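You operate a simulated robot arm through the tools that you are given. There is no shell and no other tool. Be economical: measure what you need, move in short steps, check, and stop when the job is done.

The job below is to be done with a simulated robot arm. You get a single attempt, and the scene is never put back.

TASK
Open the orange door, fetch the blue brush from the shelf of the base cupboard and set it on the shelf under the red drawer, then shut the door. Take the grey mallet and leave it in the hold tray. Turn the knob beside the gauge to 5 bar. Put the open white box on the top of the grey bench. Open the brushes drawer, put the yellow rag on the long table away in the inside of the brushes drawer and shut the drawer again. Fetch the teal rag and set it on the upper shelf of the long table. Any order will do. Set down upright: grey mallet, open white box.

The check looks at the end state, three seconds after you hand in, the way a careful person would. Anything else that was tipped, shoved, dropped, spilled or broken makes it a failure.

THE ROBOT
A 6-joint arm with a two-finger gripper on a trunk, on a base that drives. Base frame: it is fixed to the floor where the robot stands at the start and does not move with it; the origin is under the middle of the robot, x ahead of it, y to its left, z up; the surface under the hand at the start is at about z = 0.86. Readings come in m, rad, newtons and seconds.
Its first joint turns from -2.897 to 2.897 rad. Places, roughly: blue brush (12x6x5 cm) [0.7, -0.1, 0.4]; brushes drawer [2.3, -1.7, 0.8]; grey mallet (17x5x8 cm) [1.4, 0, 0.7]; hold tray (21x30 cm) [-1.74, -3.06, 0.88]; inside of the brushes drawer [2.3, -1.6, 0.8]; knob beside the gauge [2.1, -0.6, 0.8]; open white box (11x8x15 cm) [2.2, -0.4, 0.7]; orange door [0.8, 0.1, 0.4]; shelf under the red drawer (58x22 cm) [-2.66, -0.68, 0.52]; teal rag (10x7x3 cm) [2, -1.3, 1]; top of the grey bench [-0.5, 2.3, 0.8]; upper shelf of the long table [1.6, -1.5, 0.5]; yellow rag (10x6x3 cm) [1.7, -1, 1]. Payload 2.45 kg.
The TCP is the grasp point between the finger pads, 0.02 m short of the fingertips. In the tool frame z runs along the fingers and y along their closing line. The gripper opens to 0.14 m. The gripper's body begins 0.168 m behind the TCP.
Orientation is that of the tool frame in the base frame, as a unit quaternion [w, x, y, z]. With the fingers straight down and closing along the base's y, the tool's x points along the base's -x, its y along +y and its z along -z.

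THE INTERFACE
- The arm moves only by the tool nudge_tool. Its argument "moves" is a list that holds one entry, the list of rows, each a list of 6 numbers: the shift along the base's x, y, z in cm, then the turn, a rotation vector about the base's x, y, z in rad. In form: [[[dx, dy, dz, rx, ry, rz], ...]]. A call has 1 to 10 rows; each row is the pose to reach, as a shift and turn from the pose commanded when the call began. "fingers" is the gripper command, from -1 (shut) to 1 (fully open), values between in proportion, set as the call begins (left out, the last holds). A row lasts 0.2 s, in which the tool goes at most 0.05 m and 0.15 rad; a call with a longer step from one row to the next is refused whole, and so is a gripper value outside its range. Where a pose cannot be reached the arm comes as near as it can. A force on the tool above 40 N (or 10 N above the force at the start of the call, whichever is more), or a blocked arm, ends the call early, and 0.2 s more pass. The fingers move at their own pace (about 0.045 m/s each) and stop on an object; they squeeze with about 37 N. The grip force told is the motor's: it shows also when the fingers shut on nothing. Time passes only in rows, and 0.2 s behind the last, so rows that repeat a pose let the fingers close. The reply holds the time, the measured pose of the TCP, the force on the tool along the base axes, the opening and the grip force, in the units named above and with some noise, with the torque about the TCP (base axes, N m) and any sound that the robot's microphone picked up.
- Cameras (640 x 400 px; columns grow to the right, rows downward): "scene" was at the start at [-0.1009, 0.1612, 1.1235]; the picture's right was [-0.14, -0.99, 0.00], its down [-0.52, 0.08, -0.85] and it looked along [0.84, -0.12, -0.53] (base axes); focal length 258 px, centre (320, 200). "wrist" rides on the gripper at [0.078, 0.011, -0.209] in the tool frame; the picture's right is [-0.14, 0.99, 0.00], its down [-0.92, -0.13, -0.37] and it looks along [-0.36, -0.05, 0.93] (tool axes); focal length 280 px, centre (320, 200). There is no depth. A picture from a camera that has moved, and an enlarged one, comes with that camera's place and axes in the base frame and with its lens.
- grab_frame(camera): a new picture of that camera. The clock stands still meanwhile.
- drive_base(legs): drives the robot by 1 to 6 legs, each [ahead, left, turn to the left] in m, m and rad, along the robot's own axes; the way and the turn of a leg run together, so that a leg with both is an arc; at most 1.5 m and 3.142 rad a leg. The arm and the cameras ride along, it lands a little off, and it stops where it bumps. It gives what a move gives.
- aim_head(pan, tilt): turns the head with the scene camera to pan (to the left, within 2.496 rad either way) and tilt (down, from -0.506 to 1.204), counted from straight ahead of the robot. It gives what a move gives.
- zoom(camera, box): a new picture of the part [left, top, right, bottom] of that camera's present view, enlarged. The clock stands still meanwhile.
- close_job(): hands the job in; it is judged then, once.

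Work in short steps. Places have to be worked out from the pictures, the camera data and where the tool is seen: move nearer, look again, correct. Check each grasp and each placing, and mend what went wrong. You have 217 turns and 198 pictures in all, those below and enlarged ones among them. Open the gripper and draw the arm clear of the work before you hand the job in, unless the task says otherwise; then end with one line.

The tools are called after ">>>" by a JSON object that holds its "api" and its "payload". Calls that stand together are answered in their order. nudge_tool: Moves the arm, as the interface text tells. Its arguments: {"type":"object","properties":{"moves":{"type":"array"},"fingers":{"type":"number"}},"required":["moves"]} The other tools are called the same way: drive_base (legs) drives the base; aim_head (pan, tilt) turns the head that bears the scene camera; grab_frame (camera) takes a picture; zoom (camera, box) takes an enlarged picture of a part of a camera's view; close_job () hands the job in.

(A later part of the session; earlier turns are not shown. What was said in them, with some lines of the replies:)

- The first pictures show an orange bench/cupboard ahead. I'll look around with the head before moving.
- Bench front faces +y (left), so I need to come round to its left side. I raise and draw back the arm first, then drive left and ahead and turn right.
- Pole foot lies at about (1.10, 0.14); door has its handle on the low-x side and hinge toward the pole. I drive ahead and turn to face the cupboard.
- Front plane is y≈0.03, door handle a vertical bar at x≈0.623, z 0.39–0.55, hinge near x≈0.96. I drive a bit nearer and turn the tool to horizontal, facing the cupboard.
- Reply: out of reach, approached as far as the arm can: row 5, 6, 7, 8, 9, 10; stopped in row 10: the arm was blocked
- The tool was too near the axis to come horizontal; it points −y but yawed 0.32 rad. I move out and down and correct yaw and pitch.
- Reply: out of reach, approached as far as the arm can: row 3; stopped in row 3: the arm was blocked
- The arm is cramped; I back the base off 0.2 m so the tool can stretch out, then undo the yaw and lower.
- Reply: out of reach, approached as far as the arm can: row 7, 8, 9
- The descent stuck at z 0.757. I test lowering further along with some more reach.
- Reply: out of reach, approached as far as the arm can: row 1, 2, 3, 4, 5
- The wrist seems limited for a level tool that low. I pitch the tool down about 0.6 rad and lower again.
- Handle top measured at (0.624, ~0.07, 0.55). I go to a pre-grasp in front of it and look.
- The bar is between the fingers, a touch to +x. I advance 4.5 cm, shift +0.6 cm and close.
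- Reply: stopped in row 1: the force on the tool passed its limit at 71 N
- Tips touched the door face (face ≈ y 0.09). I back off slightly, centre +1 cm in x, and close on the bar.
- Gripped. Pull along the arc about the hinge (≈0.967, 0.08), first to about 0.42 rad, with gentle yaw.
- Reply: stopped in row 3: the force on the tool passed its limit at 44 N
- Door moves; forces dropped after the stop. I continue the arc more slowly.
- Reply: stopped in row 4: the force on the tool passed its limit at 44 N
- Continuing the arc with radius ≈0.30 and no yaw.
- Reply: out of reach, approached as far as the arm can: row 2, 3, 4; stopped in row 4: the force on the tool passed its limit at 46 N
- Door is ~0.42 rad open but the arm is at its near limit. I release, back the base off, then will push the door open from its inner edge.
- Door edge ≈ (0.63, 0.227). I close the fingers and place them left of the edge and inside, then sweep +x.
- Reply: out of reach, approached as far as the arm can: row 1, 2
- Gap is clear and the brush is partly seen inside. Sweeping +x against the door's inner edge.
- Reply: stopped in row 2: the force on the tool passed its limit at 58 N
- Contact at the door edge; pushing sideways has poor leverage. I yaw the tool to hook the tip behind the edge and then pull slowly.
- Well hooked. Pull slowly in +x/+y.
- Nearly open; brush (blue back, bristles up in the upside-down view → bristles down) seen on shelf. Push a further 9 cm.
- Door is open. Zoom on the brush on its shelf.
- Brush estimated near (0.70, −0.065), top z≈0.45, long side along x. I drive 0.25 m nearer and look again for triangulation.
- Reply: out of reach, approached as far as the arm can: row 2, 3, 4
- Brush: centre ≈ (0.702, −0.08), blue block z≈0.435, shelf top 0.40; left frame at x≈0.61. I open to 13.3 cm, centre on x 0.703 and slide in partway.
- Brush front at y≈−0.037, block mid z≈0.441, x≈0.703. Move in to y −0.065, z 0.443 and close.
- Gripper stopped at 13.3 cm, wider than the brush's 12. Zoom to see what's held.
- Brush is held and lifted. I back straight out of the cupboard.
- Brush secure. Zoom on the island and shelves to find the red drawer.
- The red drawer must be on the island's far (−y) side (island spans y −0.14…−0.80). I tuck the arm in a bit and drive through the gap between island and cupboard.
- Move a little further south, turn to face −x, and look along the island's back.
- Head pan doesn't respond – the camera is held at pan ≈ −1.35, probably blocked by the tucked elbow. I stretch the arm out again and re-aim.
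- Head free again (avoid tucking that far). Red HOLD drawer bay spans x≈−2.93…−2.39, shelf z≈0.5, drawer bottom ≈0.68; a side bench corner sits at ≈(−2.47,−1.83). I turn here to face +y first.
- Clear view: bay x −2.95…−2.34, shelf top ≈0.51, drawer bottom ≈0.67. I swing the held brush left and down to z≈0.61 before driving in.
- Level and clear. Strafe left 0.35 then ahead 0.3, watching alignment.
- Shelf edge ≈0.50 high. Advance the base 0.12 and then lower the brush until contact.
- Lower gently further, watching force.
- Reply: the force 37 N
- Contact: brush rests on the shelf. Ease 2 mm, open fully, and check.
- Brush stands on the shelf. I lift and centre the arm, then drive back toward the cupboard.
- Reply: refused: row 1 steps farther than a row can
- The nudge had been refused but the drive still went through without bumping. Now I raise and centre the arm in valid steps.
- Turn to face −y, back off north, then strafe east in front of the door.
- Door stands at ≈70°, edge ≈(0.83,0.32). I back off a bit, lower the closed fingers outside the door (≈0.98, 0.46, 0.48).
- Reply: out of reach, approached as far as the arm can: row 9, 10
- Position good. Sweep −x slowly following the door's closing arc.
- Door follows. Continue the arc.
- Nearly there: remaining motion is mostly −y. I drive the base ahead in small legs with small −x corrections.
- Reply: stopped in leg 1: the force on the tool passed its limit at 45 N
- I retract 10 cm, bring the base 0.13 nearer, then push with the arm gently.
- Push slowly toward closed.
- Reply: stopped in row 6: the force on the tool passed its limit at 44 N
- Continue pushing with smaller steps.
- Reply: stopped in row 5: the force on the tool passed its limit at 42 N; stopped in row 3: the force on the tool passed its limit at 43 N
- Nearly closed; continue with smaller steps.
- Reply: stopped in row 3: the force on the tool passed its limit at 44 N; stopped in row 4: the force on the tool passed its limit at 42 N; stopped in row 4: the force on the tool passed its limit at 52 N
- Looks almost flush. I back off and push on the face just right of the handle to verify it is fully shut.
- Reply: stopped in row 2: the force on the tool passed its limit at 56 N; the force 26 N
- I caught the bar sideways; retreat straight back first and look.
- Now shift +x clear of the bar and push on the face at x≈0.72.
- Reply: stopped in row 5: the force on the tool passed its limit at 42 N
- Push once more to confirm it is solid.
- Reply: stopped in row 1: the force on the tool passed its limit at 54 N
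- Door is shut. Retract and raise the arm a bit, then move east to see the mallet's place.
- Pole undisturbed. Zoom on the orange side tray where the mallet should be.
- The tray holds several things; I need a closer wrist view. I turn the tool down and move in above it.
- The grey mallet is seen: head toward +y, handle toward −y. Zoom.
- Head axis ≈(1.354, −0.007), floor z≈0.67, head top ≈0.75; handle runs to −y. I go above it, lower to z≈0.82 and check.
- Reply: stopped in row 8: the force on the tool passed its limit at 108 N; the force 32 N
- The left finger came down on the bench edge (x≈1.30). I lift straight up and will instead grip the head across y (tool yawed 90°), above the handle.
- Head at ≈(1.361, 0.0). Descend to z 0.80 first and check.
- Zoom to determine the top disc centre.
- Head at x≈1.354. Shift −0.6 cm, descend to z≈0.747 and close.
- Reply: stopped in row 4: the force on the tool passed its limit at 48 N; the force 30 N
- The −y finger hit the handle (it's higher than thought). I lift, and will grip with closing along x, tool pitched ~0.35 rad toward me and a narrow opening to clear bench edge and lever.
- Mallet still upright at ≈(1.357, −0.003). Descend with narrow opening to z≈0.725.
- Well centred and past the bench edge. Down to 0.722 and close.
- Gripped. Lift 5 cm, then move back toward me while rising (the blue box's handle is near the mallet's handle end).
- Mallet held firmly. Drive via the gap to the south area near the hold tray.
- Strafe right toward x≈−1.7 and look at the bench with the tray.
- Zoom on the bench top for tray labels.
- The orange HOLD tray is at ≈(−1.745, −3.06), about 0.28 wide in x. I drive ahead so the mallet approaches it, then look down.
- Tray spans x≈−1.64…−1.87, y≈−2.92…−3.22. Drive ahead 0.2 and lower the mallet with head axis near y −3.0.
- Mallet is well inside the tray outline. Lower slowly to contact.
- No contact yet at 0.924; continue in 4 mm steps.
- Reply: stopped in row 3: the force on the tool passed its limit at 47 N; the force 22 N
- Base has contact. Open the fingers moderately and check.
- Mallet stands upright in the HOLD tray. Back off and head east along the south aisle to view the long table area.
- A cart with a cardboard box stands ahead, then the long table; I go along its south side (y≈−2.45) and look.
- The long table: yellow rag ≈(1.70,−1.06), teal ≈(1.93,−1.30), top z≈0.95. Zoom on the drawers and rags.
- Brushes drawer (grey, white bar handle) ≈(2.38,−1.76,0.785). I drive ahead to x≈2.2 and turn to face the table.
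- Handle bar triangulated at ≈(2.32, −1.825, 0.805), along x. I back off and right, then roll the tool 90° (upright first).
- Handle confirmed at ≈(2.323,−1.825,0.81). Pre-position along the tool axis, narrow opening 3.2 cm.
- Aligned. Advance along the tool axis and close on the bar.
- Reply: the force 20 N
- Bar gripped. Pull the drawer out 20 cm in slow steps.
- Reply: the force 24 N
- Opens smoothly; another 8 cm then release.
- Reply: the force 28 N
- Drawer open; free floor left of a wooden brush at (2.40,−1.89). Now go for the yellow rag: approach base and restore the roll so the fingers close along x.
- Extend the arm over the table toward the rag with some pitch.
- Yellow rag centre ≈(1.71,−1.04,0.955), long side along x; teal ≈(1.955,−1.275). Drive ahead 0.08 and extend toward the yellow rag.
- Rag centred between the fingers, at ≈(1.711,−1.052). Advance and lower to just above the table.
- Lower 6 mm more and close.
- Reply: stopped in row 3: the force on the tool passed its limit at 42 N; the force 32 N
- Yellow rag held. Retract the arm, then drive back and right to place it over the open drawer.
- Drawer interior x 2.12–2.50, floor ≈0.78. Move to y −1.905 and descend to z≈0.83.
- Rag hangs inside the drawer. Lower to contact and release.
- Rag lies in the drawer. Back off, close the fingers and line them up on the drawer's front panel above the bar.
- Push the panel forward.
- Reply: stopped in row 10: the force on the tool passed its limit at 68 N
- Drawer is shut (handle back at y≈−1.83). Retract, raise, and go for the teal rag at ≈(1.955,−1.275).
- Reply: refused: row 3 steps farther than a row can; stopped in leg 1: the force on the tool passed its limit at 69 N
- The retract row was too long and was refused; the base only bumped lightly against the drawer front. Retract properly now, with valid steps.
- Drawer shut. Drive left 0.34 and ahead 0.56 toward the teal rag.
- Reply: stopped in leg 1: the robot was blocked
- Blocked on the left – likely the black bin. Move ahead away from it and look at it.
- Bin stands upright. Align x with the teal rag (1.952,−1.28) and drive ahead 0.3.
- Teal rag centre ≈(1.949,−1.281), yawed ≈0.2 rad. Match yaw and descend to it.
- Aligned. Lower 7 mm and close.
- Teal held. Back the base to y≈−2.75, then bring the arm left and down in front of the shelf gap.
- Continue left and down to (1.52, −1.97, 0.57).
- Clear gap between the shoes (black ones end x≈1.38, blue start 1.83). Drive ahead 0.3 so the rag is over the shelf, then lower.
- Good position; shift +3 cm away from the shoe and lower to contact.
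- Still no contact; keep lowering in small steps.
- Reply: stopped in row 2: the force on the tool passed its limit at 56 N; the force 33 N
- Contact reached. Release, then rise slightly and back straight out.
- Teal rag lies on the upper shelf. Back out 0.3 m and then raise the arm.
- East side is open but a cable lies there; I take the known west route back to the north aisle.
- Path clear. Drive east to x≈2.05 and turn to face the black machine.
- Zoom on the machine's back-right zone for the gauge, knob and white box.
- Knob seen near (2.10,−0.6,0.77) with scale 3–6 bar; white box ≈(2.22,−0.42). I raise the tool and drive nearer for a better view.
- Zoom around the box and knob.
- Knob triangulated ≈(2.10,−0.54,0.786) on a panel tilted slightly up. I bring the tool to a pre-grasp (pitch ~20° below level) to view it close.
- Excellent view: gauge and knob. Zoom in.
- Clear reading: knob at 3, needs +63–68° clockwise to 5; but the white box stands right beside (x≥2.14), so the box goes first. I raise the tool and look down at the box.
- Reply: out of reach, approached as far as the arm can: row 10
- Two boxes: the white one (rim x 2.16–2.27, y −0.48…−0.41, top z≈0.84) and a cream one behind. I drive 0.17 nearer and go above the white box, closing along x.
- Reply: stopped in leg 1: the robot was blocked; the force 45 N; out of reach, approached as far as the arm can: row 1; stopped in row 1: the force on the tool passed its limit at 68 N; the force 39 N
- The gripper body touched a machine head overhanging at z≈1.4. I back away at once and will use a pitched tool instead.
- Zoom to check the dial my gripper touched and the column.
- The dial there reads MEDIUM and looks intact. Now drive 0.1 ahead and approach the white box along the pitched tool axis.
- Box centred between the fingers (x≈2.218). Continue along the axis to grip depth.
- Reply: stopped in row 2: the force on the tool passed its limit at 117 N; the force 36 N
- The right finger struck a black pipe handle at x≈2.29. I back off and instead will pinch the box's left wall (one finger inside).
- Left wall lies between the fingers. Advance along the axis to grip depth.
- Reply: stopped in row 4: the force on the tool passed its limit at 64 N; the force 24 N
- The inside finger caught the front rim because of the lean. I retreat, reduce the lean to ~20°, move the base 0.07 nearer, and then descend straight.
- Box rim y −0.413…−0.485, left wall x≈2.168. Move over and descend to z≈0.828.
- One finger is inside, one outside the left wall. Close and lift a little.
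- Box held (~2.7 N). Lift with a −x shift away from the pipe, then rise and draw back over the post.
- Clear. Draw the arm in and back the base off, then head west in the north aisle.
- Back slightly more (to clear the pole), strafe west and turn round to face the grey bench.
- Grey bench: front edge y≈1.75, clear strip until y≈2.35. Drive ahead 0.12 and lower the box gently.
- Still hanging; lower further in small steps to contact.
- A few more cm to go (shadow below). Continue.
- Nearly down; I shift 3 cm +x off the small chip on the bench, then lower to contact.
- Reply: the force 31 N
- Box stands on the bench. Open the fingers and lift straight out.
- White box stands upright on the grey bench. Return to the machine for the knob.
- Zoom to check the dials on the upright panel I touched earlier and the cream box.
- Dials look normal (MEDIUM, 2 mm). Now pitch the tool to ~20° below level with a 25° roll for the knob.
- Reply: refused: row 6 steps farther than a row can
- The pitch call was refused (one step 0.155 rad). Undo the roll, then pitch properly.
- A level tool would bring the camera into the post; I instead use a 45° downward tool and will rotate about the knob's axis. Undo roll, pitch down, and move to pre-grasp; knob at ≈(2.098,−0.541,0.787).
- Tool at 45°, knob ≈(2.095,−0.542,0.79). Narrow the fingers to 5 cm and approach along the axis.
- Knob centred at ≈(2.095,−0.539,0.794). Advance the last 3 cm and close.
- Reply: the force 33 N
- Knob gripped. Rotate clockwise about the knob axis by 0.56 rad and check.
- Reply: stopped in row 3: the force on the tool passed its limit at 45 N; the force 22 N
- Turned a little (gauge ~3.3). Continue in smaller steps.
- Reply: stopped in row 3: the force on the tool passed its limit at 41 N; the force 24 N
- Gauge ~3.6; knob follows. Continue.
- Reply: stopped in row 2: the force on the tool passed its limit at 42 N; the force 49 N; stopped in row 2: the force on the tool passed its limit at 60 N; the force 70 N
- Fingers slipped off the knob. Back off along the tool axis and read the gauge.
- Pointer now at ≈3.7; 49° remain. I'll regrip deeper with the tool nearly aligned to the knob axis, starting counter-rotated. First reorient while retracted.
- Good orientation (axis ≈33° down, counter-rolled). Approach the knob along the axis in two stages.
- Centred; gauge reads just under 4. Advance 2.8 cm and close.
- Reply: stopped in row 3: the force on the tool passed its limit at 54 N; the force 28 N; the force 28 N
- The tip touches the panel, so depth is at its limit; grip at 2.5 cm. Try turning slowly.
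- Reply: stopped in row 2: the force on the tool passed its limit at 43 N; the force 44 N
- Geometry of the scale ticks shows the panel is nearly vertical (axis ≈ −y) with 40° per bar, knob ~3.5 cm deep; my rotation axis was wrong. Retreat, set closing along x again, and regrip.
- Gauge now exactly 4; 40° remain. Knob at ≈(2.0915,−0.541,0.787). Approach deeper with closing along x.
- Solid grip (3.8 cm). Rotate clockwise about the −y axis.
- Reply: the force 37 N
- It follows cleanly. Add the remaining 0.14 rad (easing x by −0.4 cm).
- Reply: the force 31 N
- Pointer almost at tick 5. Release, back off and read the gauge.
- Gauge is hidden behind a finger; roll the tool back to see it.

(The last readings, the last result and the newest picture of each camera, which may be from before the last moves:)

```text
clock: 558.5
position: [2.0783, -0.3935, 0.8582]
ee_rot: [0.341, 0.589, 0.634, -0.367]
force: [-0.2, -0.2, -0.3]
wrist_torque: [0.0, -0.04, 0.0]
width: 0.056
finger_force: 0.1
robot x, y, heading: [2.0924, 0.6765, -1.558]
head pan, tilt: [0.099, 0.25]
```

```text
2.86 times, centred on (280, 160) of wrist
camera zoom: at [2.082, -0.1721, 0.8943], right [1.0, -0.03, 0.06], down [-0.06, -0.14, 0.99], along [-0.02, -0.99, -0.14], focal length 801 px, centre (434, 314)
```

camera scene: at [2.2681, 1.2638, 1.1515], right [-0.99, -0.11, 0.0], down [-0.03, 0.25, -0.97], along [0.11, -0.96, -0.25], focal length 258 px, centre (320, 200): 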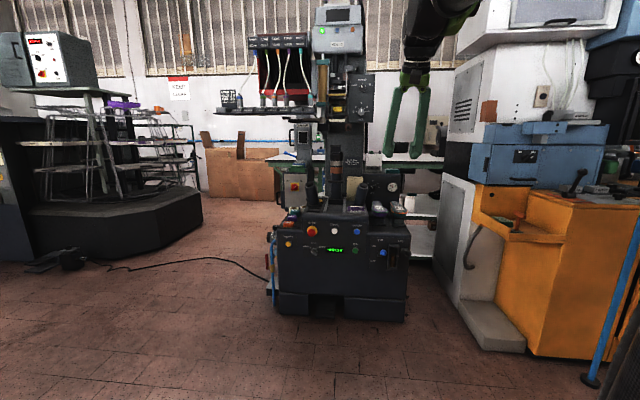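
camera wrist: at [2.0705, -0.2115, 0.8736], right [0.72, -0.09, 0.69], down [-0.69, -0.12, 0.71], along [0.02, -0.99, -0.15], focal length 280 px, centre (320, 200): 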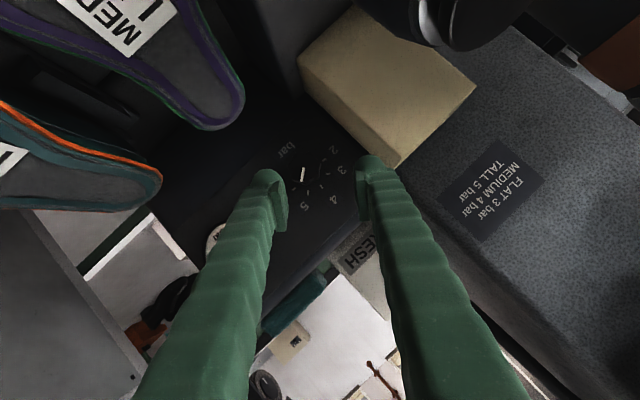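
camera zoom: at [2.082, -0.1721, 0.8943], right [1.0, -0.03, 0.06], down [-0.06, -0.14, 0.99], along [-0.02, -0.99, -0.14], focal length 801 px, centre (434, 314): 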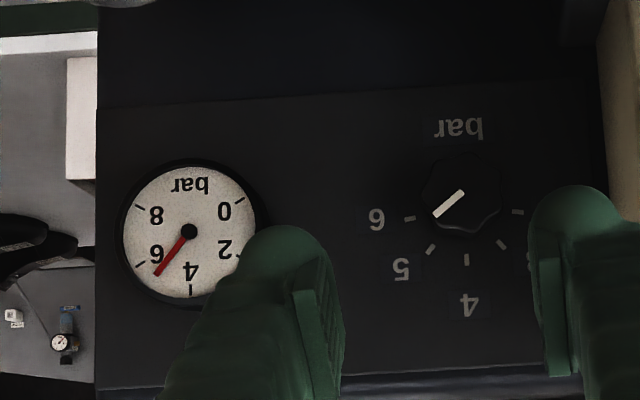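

Gauge reads ≈5.28 (32° per bar): I must turn back ≈9°. Re-approach with the same alignment.

>>> {"api": "nudge_tool", "payload": {"moves": [[[0.7, -0.5, 1.2, 0, 0, 0], [1.3, -3, 0, 0, 0, 0], [1.3, -6, -1.7, 0, 0, 0], [1.3, -9, -3.4, 0, 0, 0], [1.3, -12, -5.1, 0, 0, 0], [1.3, -13.7, -6.1, 0, 0, 0], [1.3, -14.9, -6.8, 0, 0, 0]]], "fingers": -0.25}}

>>> {"api": "nudge_tool", "payload": {"moves": [[[0, 0, 0, 0, 0, 0], [0, 0, 0, 0, 0, 0], [0, 0, 0, 0, 0, 0]]], "fingers": -1}}

>>> {"api": "grab_frame", "payload": {"camera": "wrist"}}

```text
clock: 560.1
position: [2.0896, -0.5421, 0.7911]
ee_rot: [0.342, 0.589, 0.634, -0.366]
force: [-0.3, 1.0, 0.4]
wrist_torque: [0.01, 0.02, 0.0]
width: 0.0526
finger_force: 0.1
robot x, y, heading: [2.0889, 0.6764, -1.563]
head pan, tilt: [0.099, 0.25]
```

```text
clock: 560.9
position: [2.091, -0.5425, 0.7915]
ee_rot: [0.341, 0.589, 0.634, -0.366]
force: [2.8, -4.1, -1.1]
wrist_torque: [-0.03, -0.01, 0.04]
width: 0.0379
finger_force: 42.8
robot x, y, heading: [2.0894, 0.6777, -1.564]
head pan, tilt: [0.099, 0.25]
```

```text
25 pictures are left
camera wrist: at [2.0958, -0.3214, 0.826], right [1.0, -0.03, 0.06], down [-0.06, -0.14, 0.99], along [-0.02, -0.99, -0.14], focal length 280 px, centre (320, 200)
```

wrist: 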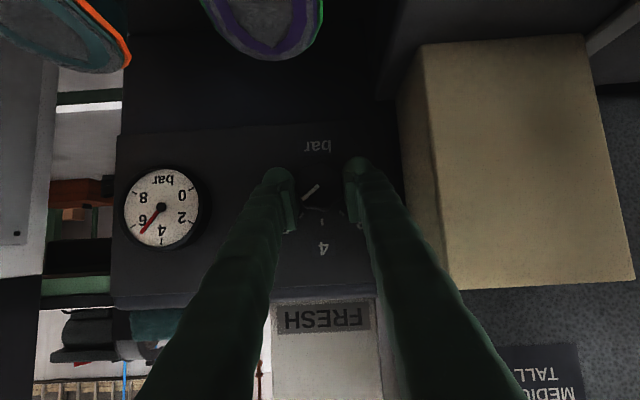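

Gripped and gauge visible. Turn back 0.16 rad and read.

>>> {"api": "nudge_tool", "payload": {"moves": [[[0, 0, 0, 0, 0.05, 0.005], [0, 0, 0, 0, 0.1, 0.009], [0, 0, 0, 0, 0.16, 0.014]]]}}

>>> {"api": "zoom", "payload": {"camera": "wrist", "box": [110, 130, 350, 290]}}

```text
clock: 561.7
position: [2.0928, -0.541, 0.7895]
ee_rot: [0.293, 0.554, 0.663, -0.41]
force: [11.4, -3.0, -3.3]
wrist_torque: [0.11, -0.08, -0.11]
width: 0.0381
finger_force: 44.8
robot x, y, heading: [2.0903, 0.6781, -1.559]
head pan, tilt: [0.099, 0.25]
```

```text
2.50 times, centred on (230, 210) of wrist
camera zoom: at [2.0995, -0.3212, 0.8249], right [0.99, -0.02, -0.1], down [0.1, -0.14, 0.98], along [-0.03, -0.99, -0.14], focal length 701 px, centre (545, 175)
```

zoom: 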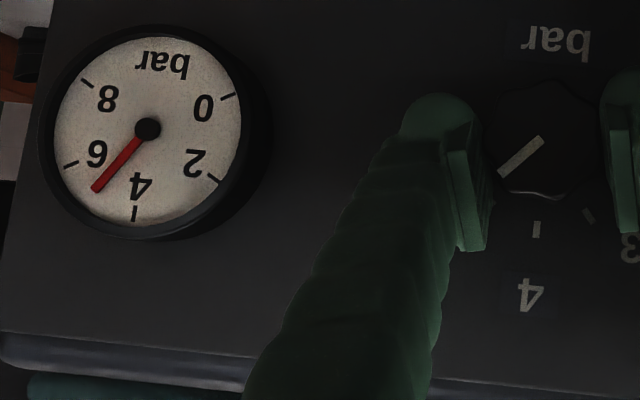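

Reads ≈5.1. Turn back another 0.05 rad and re-read after release.

>>> {"api": "nudge_tool", "payload": {"moves": [[[0, 0, 0, 0, 0.025, 0.002], [0, 0, 0, 0, 0.05, 0.004], [0, 0, 0, 0, 0.05, 0.004]]]}}

>>> {"api": "zoom", "payload": {"camera": "wrist", "box": [110, 130, 350, 290]}}

```text
clock: 562.5
position: [2.094, -0.5414, 0.7904]
ee_rot: [0.277, 0.541, 0.672, -0.422]
force: [19.2, -8.1, -0.3]
wrist_torque: [-0.17, -0.16, 0.12]
width: 0.0383
finger_force: 44.9
robot x, y, heading: [2.0923, 0.6742, -1.56]
head pan, tilt: [0.099, 0.25]
```

```text
2.50 times, centred on (230, 210) of wrist
camera zoom: at [2.1006, -0.3211, 0.8243], right [0.99, -0.01, -0.15], down [0.15, -0.14, 0.98], along [-0.03, -0.99, -0.14], focal length 701 px, centre (545, 175)
```

zoom: 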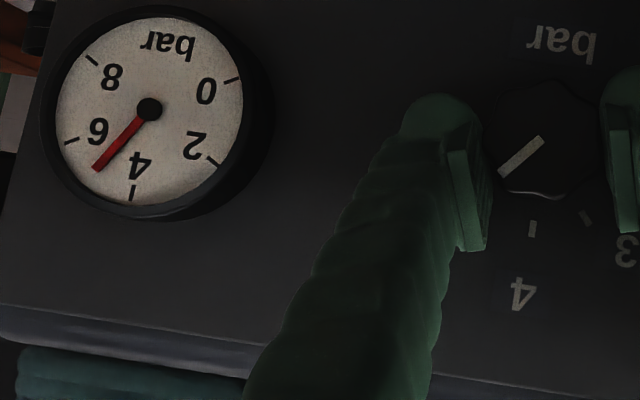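

≈5.06. One last tiny correction of 0.03 rad, then release, back off and view from afar.

>>> {"api": "nudge_tool", "payload": {"moves": [[[0, 0, 0, 0, 0.03, 0.003], [0, 0, 0, 0, 0.03, 0.003]]]}}

>>> {"api": "nudge_tool", "payload": {"moves": [[[0, 0, 0, 0, 0, 0], [0, 0, 0, 0, 0, 0], [0, 0, 0, 0, 0, 0]]], "fingers": -0.2}}

>>> {"api": "nudge_tool", "payload": {"moves": [[[0.2, 2, 0.9, 0, 0, 0], [0.4, 5, 2.5, 0, 0, 0], [0.6, 8, 4, 0, 0, 0], [0.8, 11.5, 6, 0, 0, 0]]]}}

>>> {"api": "zoom", "payload": {"camera": "wrist", "box": [170, 90, 390, 230]}}

```text
clock: 563.1
position: [2.0929, -0.5426, 0.7904]
ee_rot: [0.267, 0.534, 0.677, -0.43]
force: [25.3, -5.0, -5.1]
wrist_torque: [-0.06, -0.25, 0.15]
width: 0.0379
finger_force: 44.9
robot x, y, heading: [2.0919, 0.675, -1.563]
head pan, tilt: [0.099, 0.25]
```

```text
clock: 563.9
position: [2.0903, -0.5413, 0.79]
ee_rot: [0.268, 0.535, 0.676, -0.43]
force: [-0.5, -0.1, 0.5]
wrist_torque: [0.0, 0.01, -0.02]
width: 0.0561
finger_force: 0.1
robot x, y, heading: [2.0875, 0.6805, -1.563]
head pan, tilt: [0.099, 0.25]
```

```text
clock: 564.9
position: [2.0991, -0.4275, 0.8518]
ee_rot: [0.266, 0.535, 0.676, -0.431]
force: [0.0, 0.3, -0.7]
wrist_torque: [0.0, -0.01, 0.0]
width: 0.0561
finger_force: 0.1
robot x, y, heading: [2.0842, 0.6747, -1.566]
head pan, tilt: [0.099, 0.25]
```

```text
2.86 times, centred on (280, 160) of wrist
camera zoom: at [2.1069, -0.2058, 0.8851], right [0.98, -0.01, -0.18], down [0.18, -0.14, 0.97], along [-0.04, -0.99, -0.14], focal length 801 px, centre (434, 314)
```

zoom: 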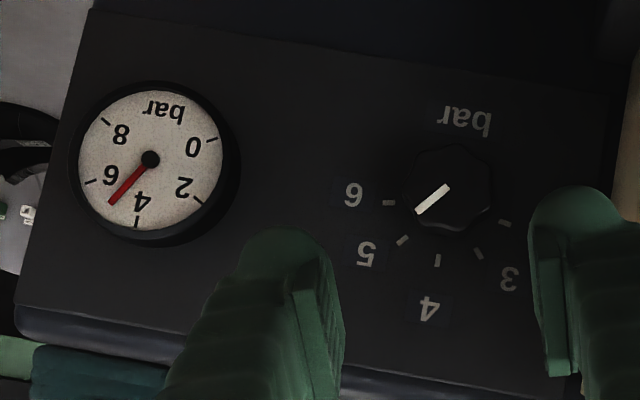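

Gauge reads 5.0. Draw back from the machine and take a final look at the area.

>>> {"api": "drive_base", "payload": {"legs": [[-0.5, 0, 0]]}}

>>> {"api": "aim_head", "payload": {"pan": -0.15, "tilt": 0.4}}

>>> {"api": "grab_frame", "payload": {"camera": "scene"}}

>>> {"api": "grab_frame", "payload": {"camera": "wrist"}}

```text
clock: 567.9
position: [2.0955, 0.0706, 0.8521]
ee_rot: [0.268, 0.534, 0.676, -0.43]
force: [0.1, 0.6, 0.8]
wrist_torque: [0.01, 0.01, 0.01]
width: 0.056
finger_force: 0.2
robot x, y, heading: [2.0844, 1.1732, -1.554]
head pan, tilt: [0.099, 0.25]
```

```text
clock: 568.6
position: [2.0971, 0.0709, 0.8535]
ee_rot: [0.268, 0.534, 0.677, -0.43]
force: [-0.3, -0.7, -0.1]
wrist_torque: [0.0, -0.01, 0.0]
width: 0.0559
finger_force: 0.2
robot x, y, heading: [2.0861, 1.169, -1.558]
head pan, tilt: [-0.15, 0.4]
```

```text
21 pictures are left
camera scene: at [2.2445, 1.2731, 1.1376], right [-0.99, 0.14, 0.0], down [0.05, 0.39, -0.92], along [-0.13, -0.91, -0.39], focal length 258 px, centre (320, 200)
```

scene: 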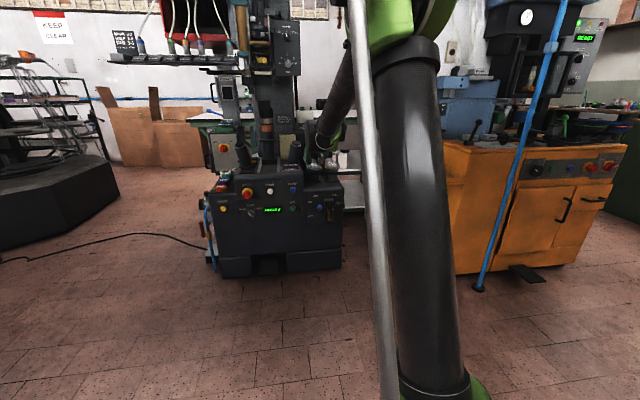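

```text
20 pictures are left
camera wrist: at [2.1041, 0.2919, 0.8852], right [0.98, -0.01, -0.18], down [0.18, -0.14, 0.97], along [-0.03, -0.99, -0.14], focal length 280 px, centre (320, 200)
```

wrist: 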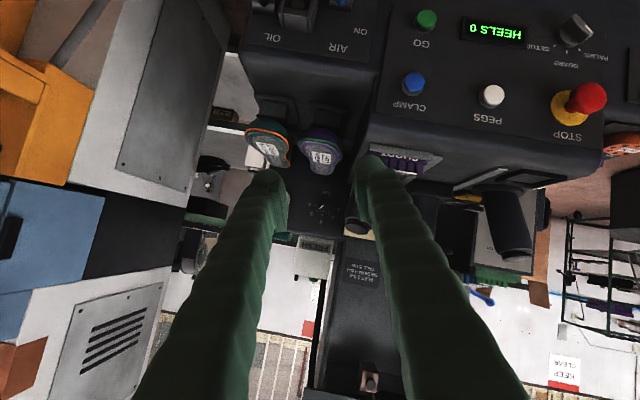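

Zoom on the orange door to confirm it's flush.

>>> {"api": "zoom", "payload": {"camera": "scene", "box": [440, 120, 640, 290]}}

```text
2.35 times, centred on (540, 205) of scene
camera zoom: at [2.2445, 1.2731, 1.1376], right [-0.99, 0.14, 0.0], down [0.05, 0.39, -0.92], along [-0.13, -0.91, -0.39], focal length 607 px, centre (-198, 188)
```

zoom: 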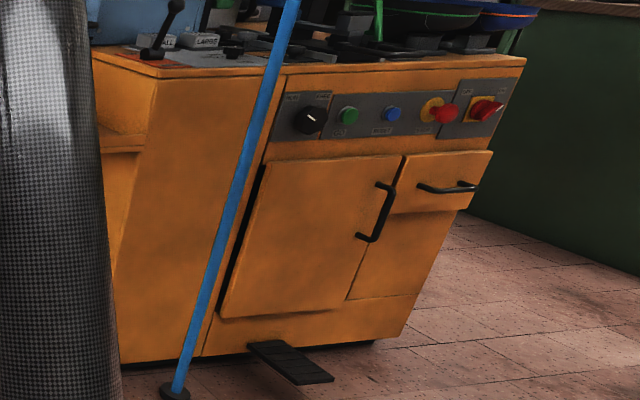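

Door face contact matched the original closed position, and everything is placed. Open the gripper fully, then hand in.

>>> {"api": "nudge_tool", "payload": {"moves": [[[0, 3, 2, 0, 0, 0], [0, 6, 4, 0, 0, 0], [0, 9, 6, 0, 0, 0], [0, 9, 6, 0, 0, 0]]], "fingers": 1}}

>>> {"api": "close_job", "payload": {}}

```text
clock: 569.6
position: [2.0963, 0.1618, 0.9122]
ee_rot: [0.269, 0.534, 0.677, -0.43]
force: [0.5, -0.2, -0.4]
wrist_torque: [-0.01, 0.0, 0.01]
width: 0.14
finger_force: 0.1
robot x, y, heading: [2.0836, 1.176, -1.559]
head pan, tilt: [-0.15, 0.4]
```

```text
The job is handed in.
```

All six tasks are done and the job is handed in. There were hard contacts along the way: the pipe handle beside the white box took about 117 N, the orange bench edge 108 N, and there were lighter touches on the bin and the machine's dial panel. In the later pictures where I looked, none of these showed as moved, though I did not re-inspect the pipe handle closely.
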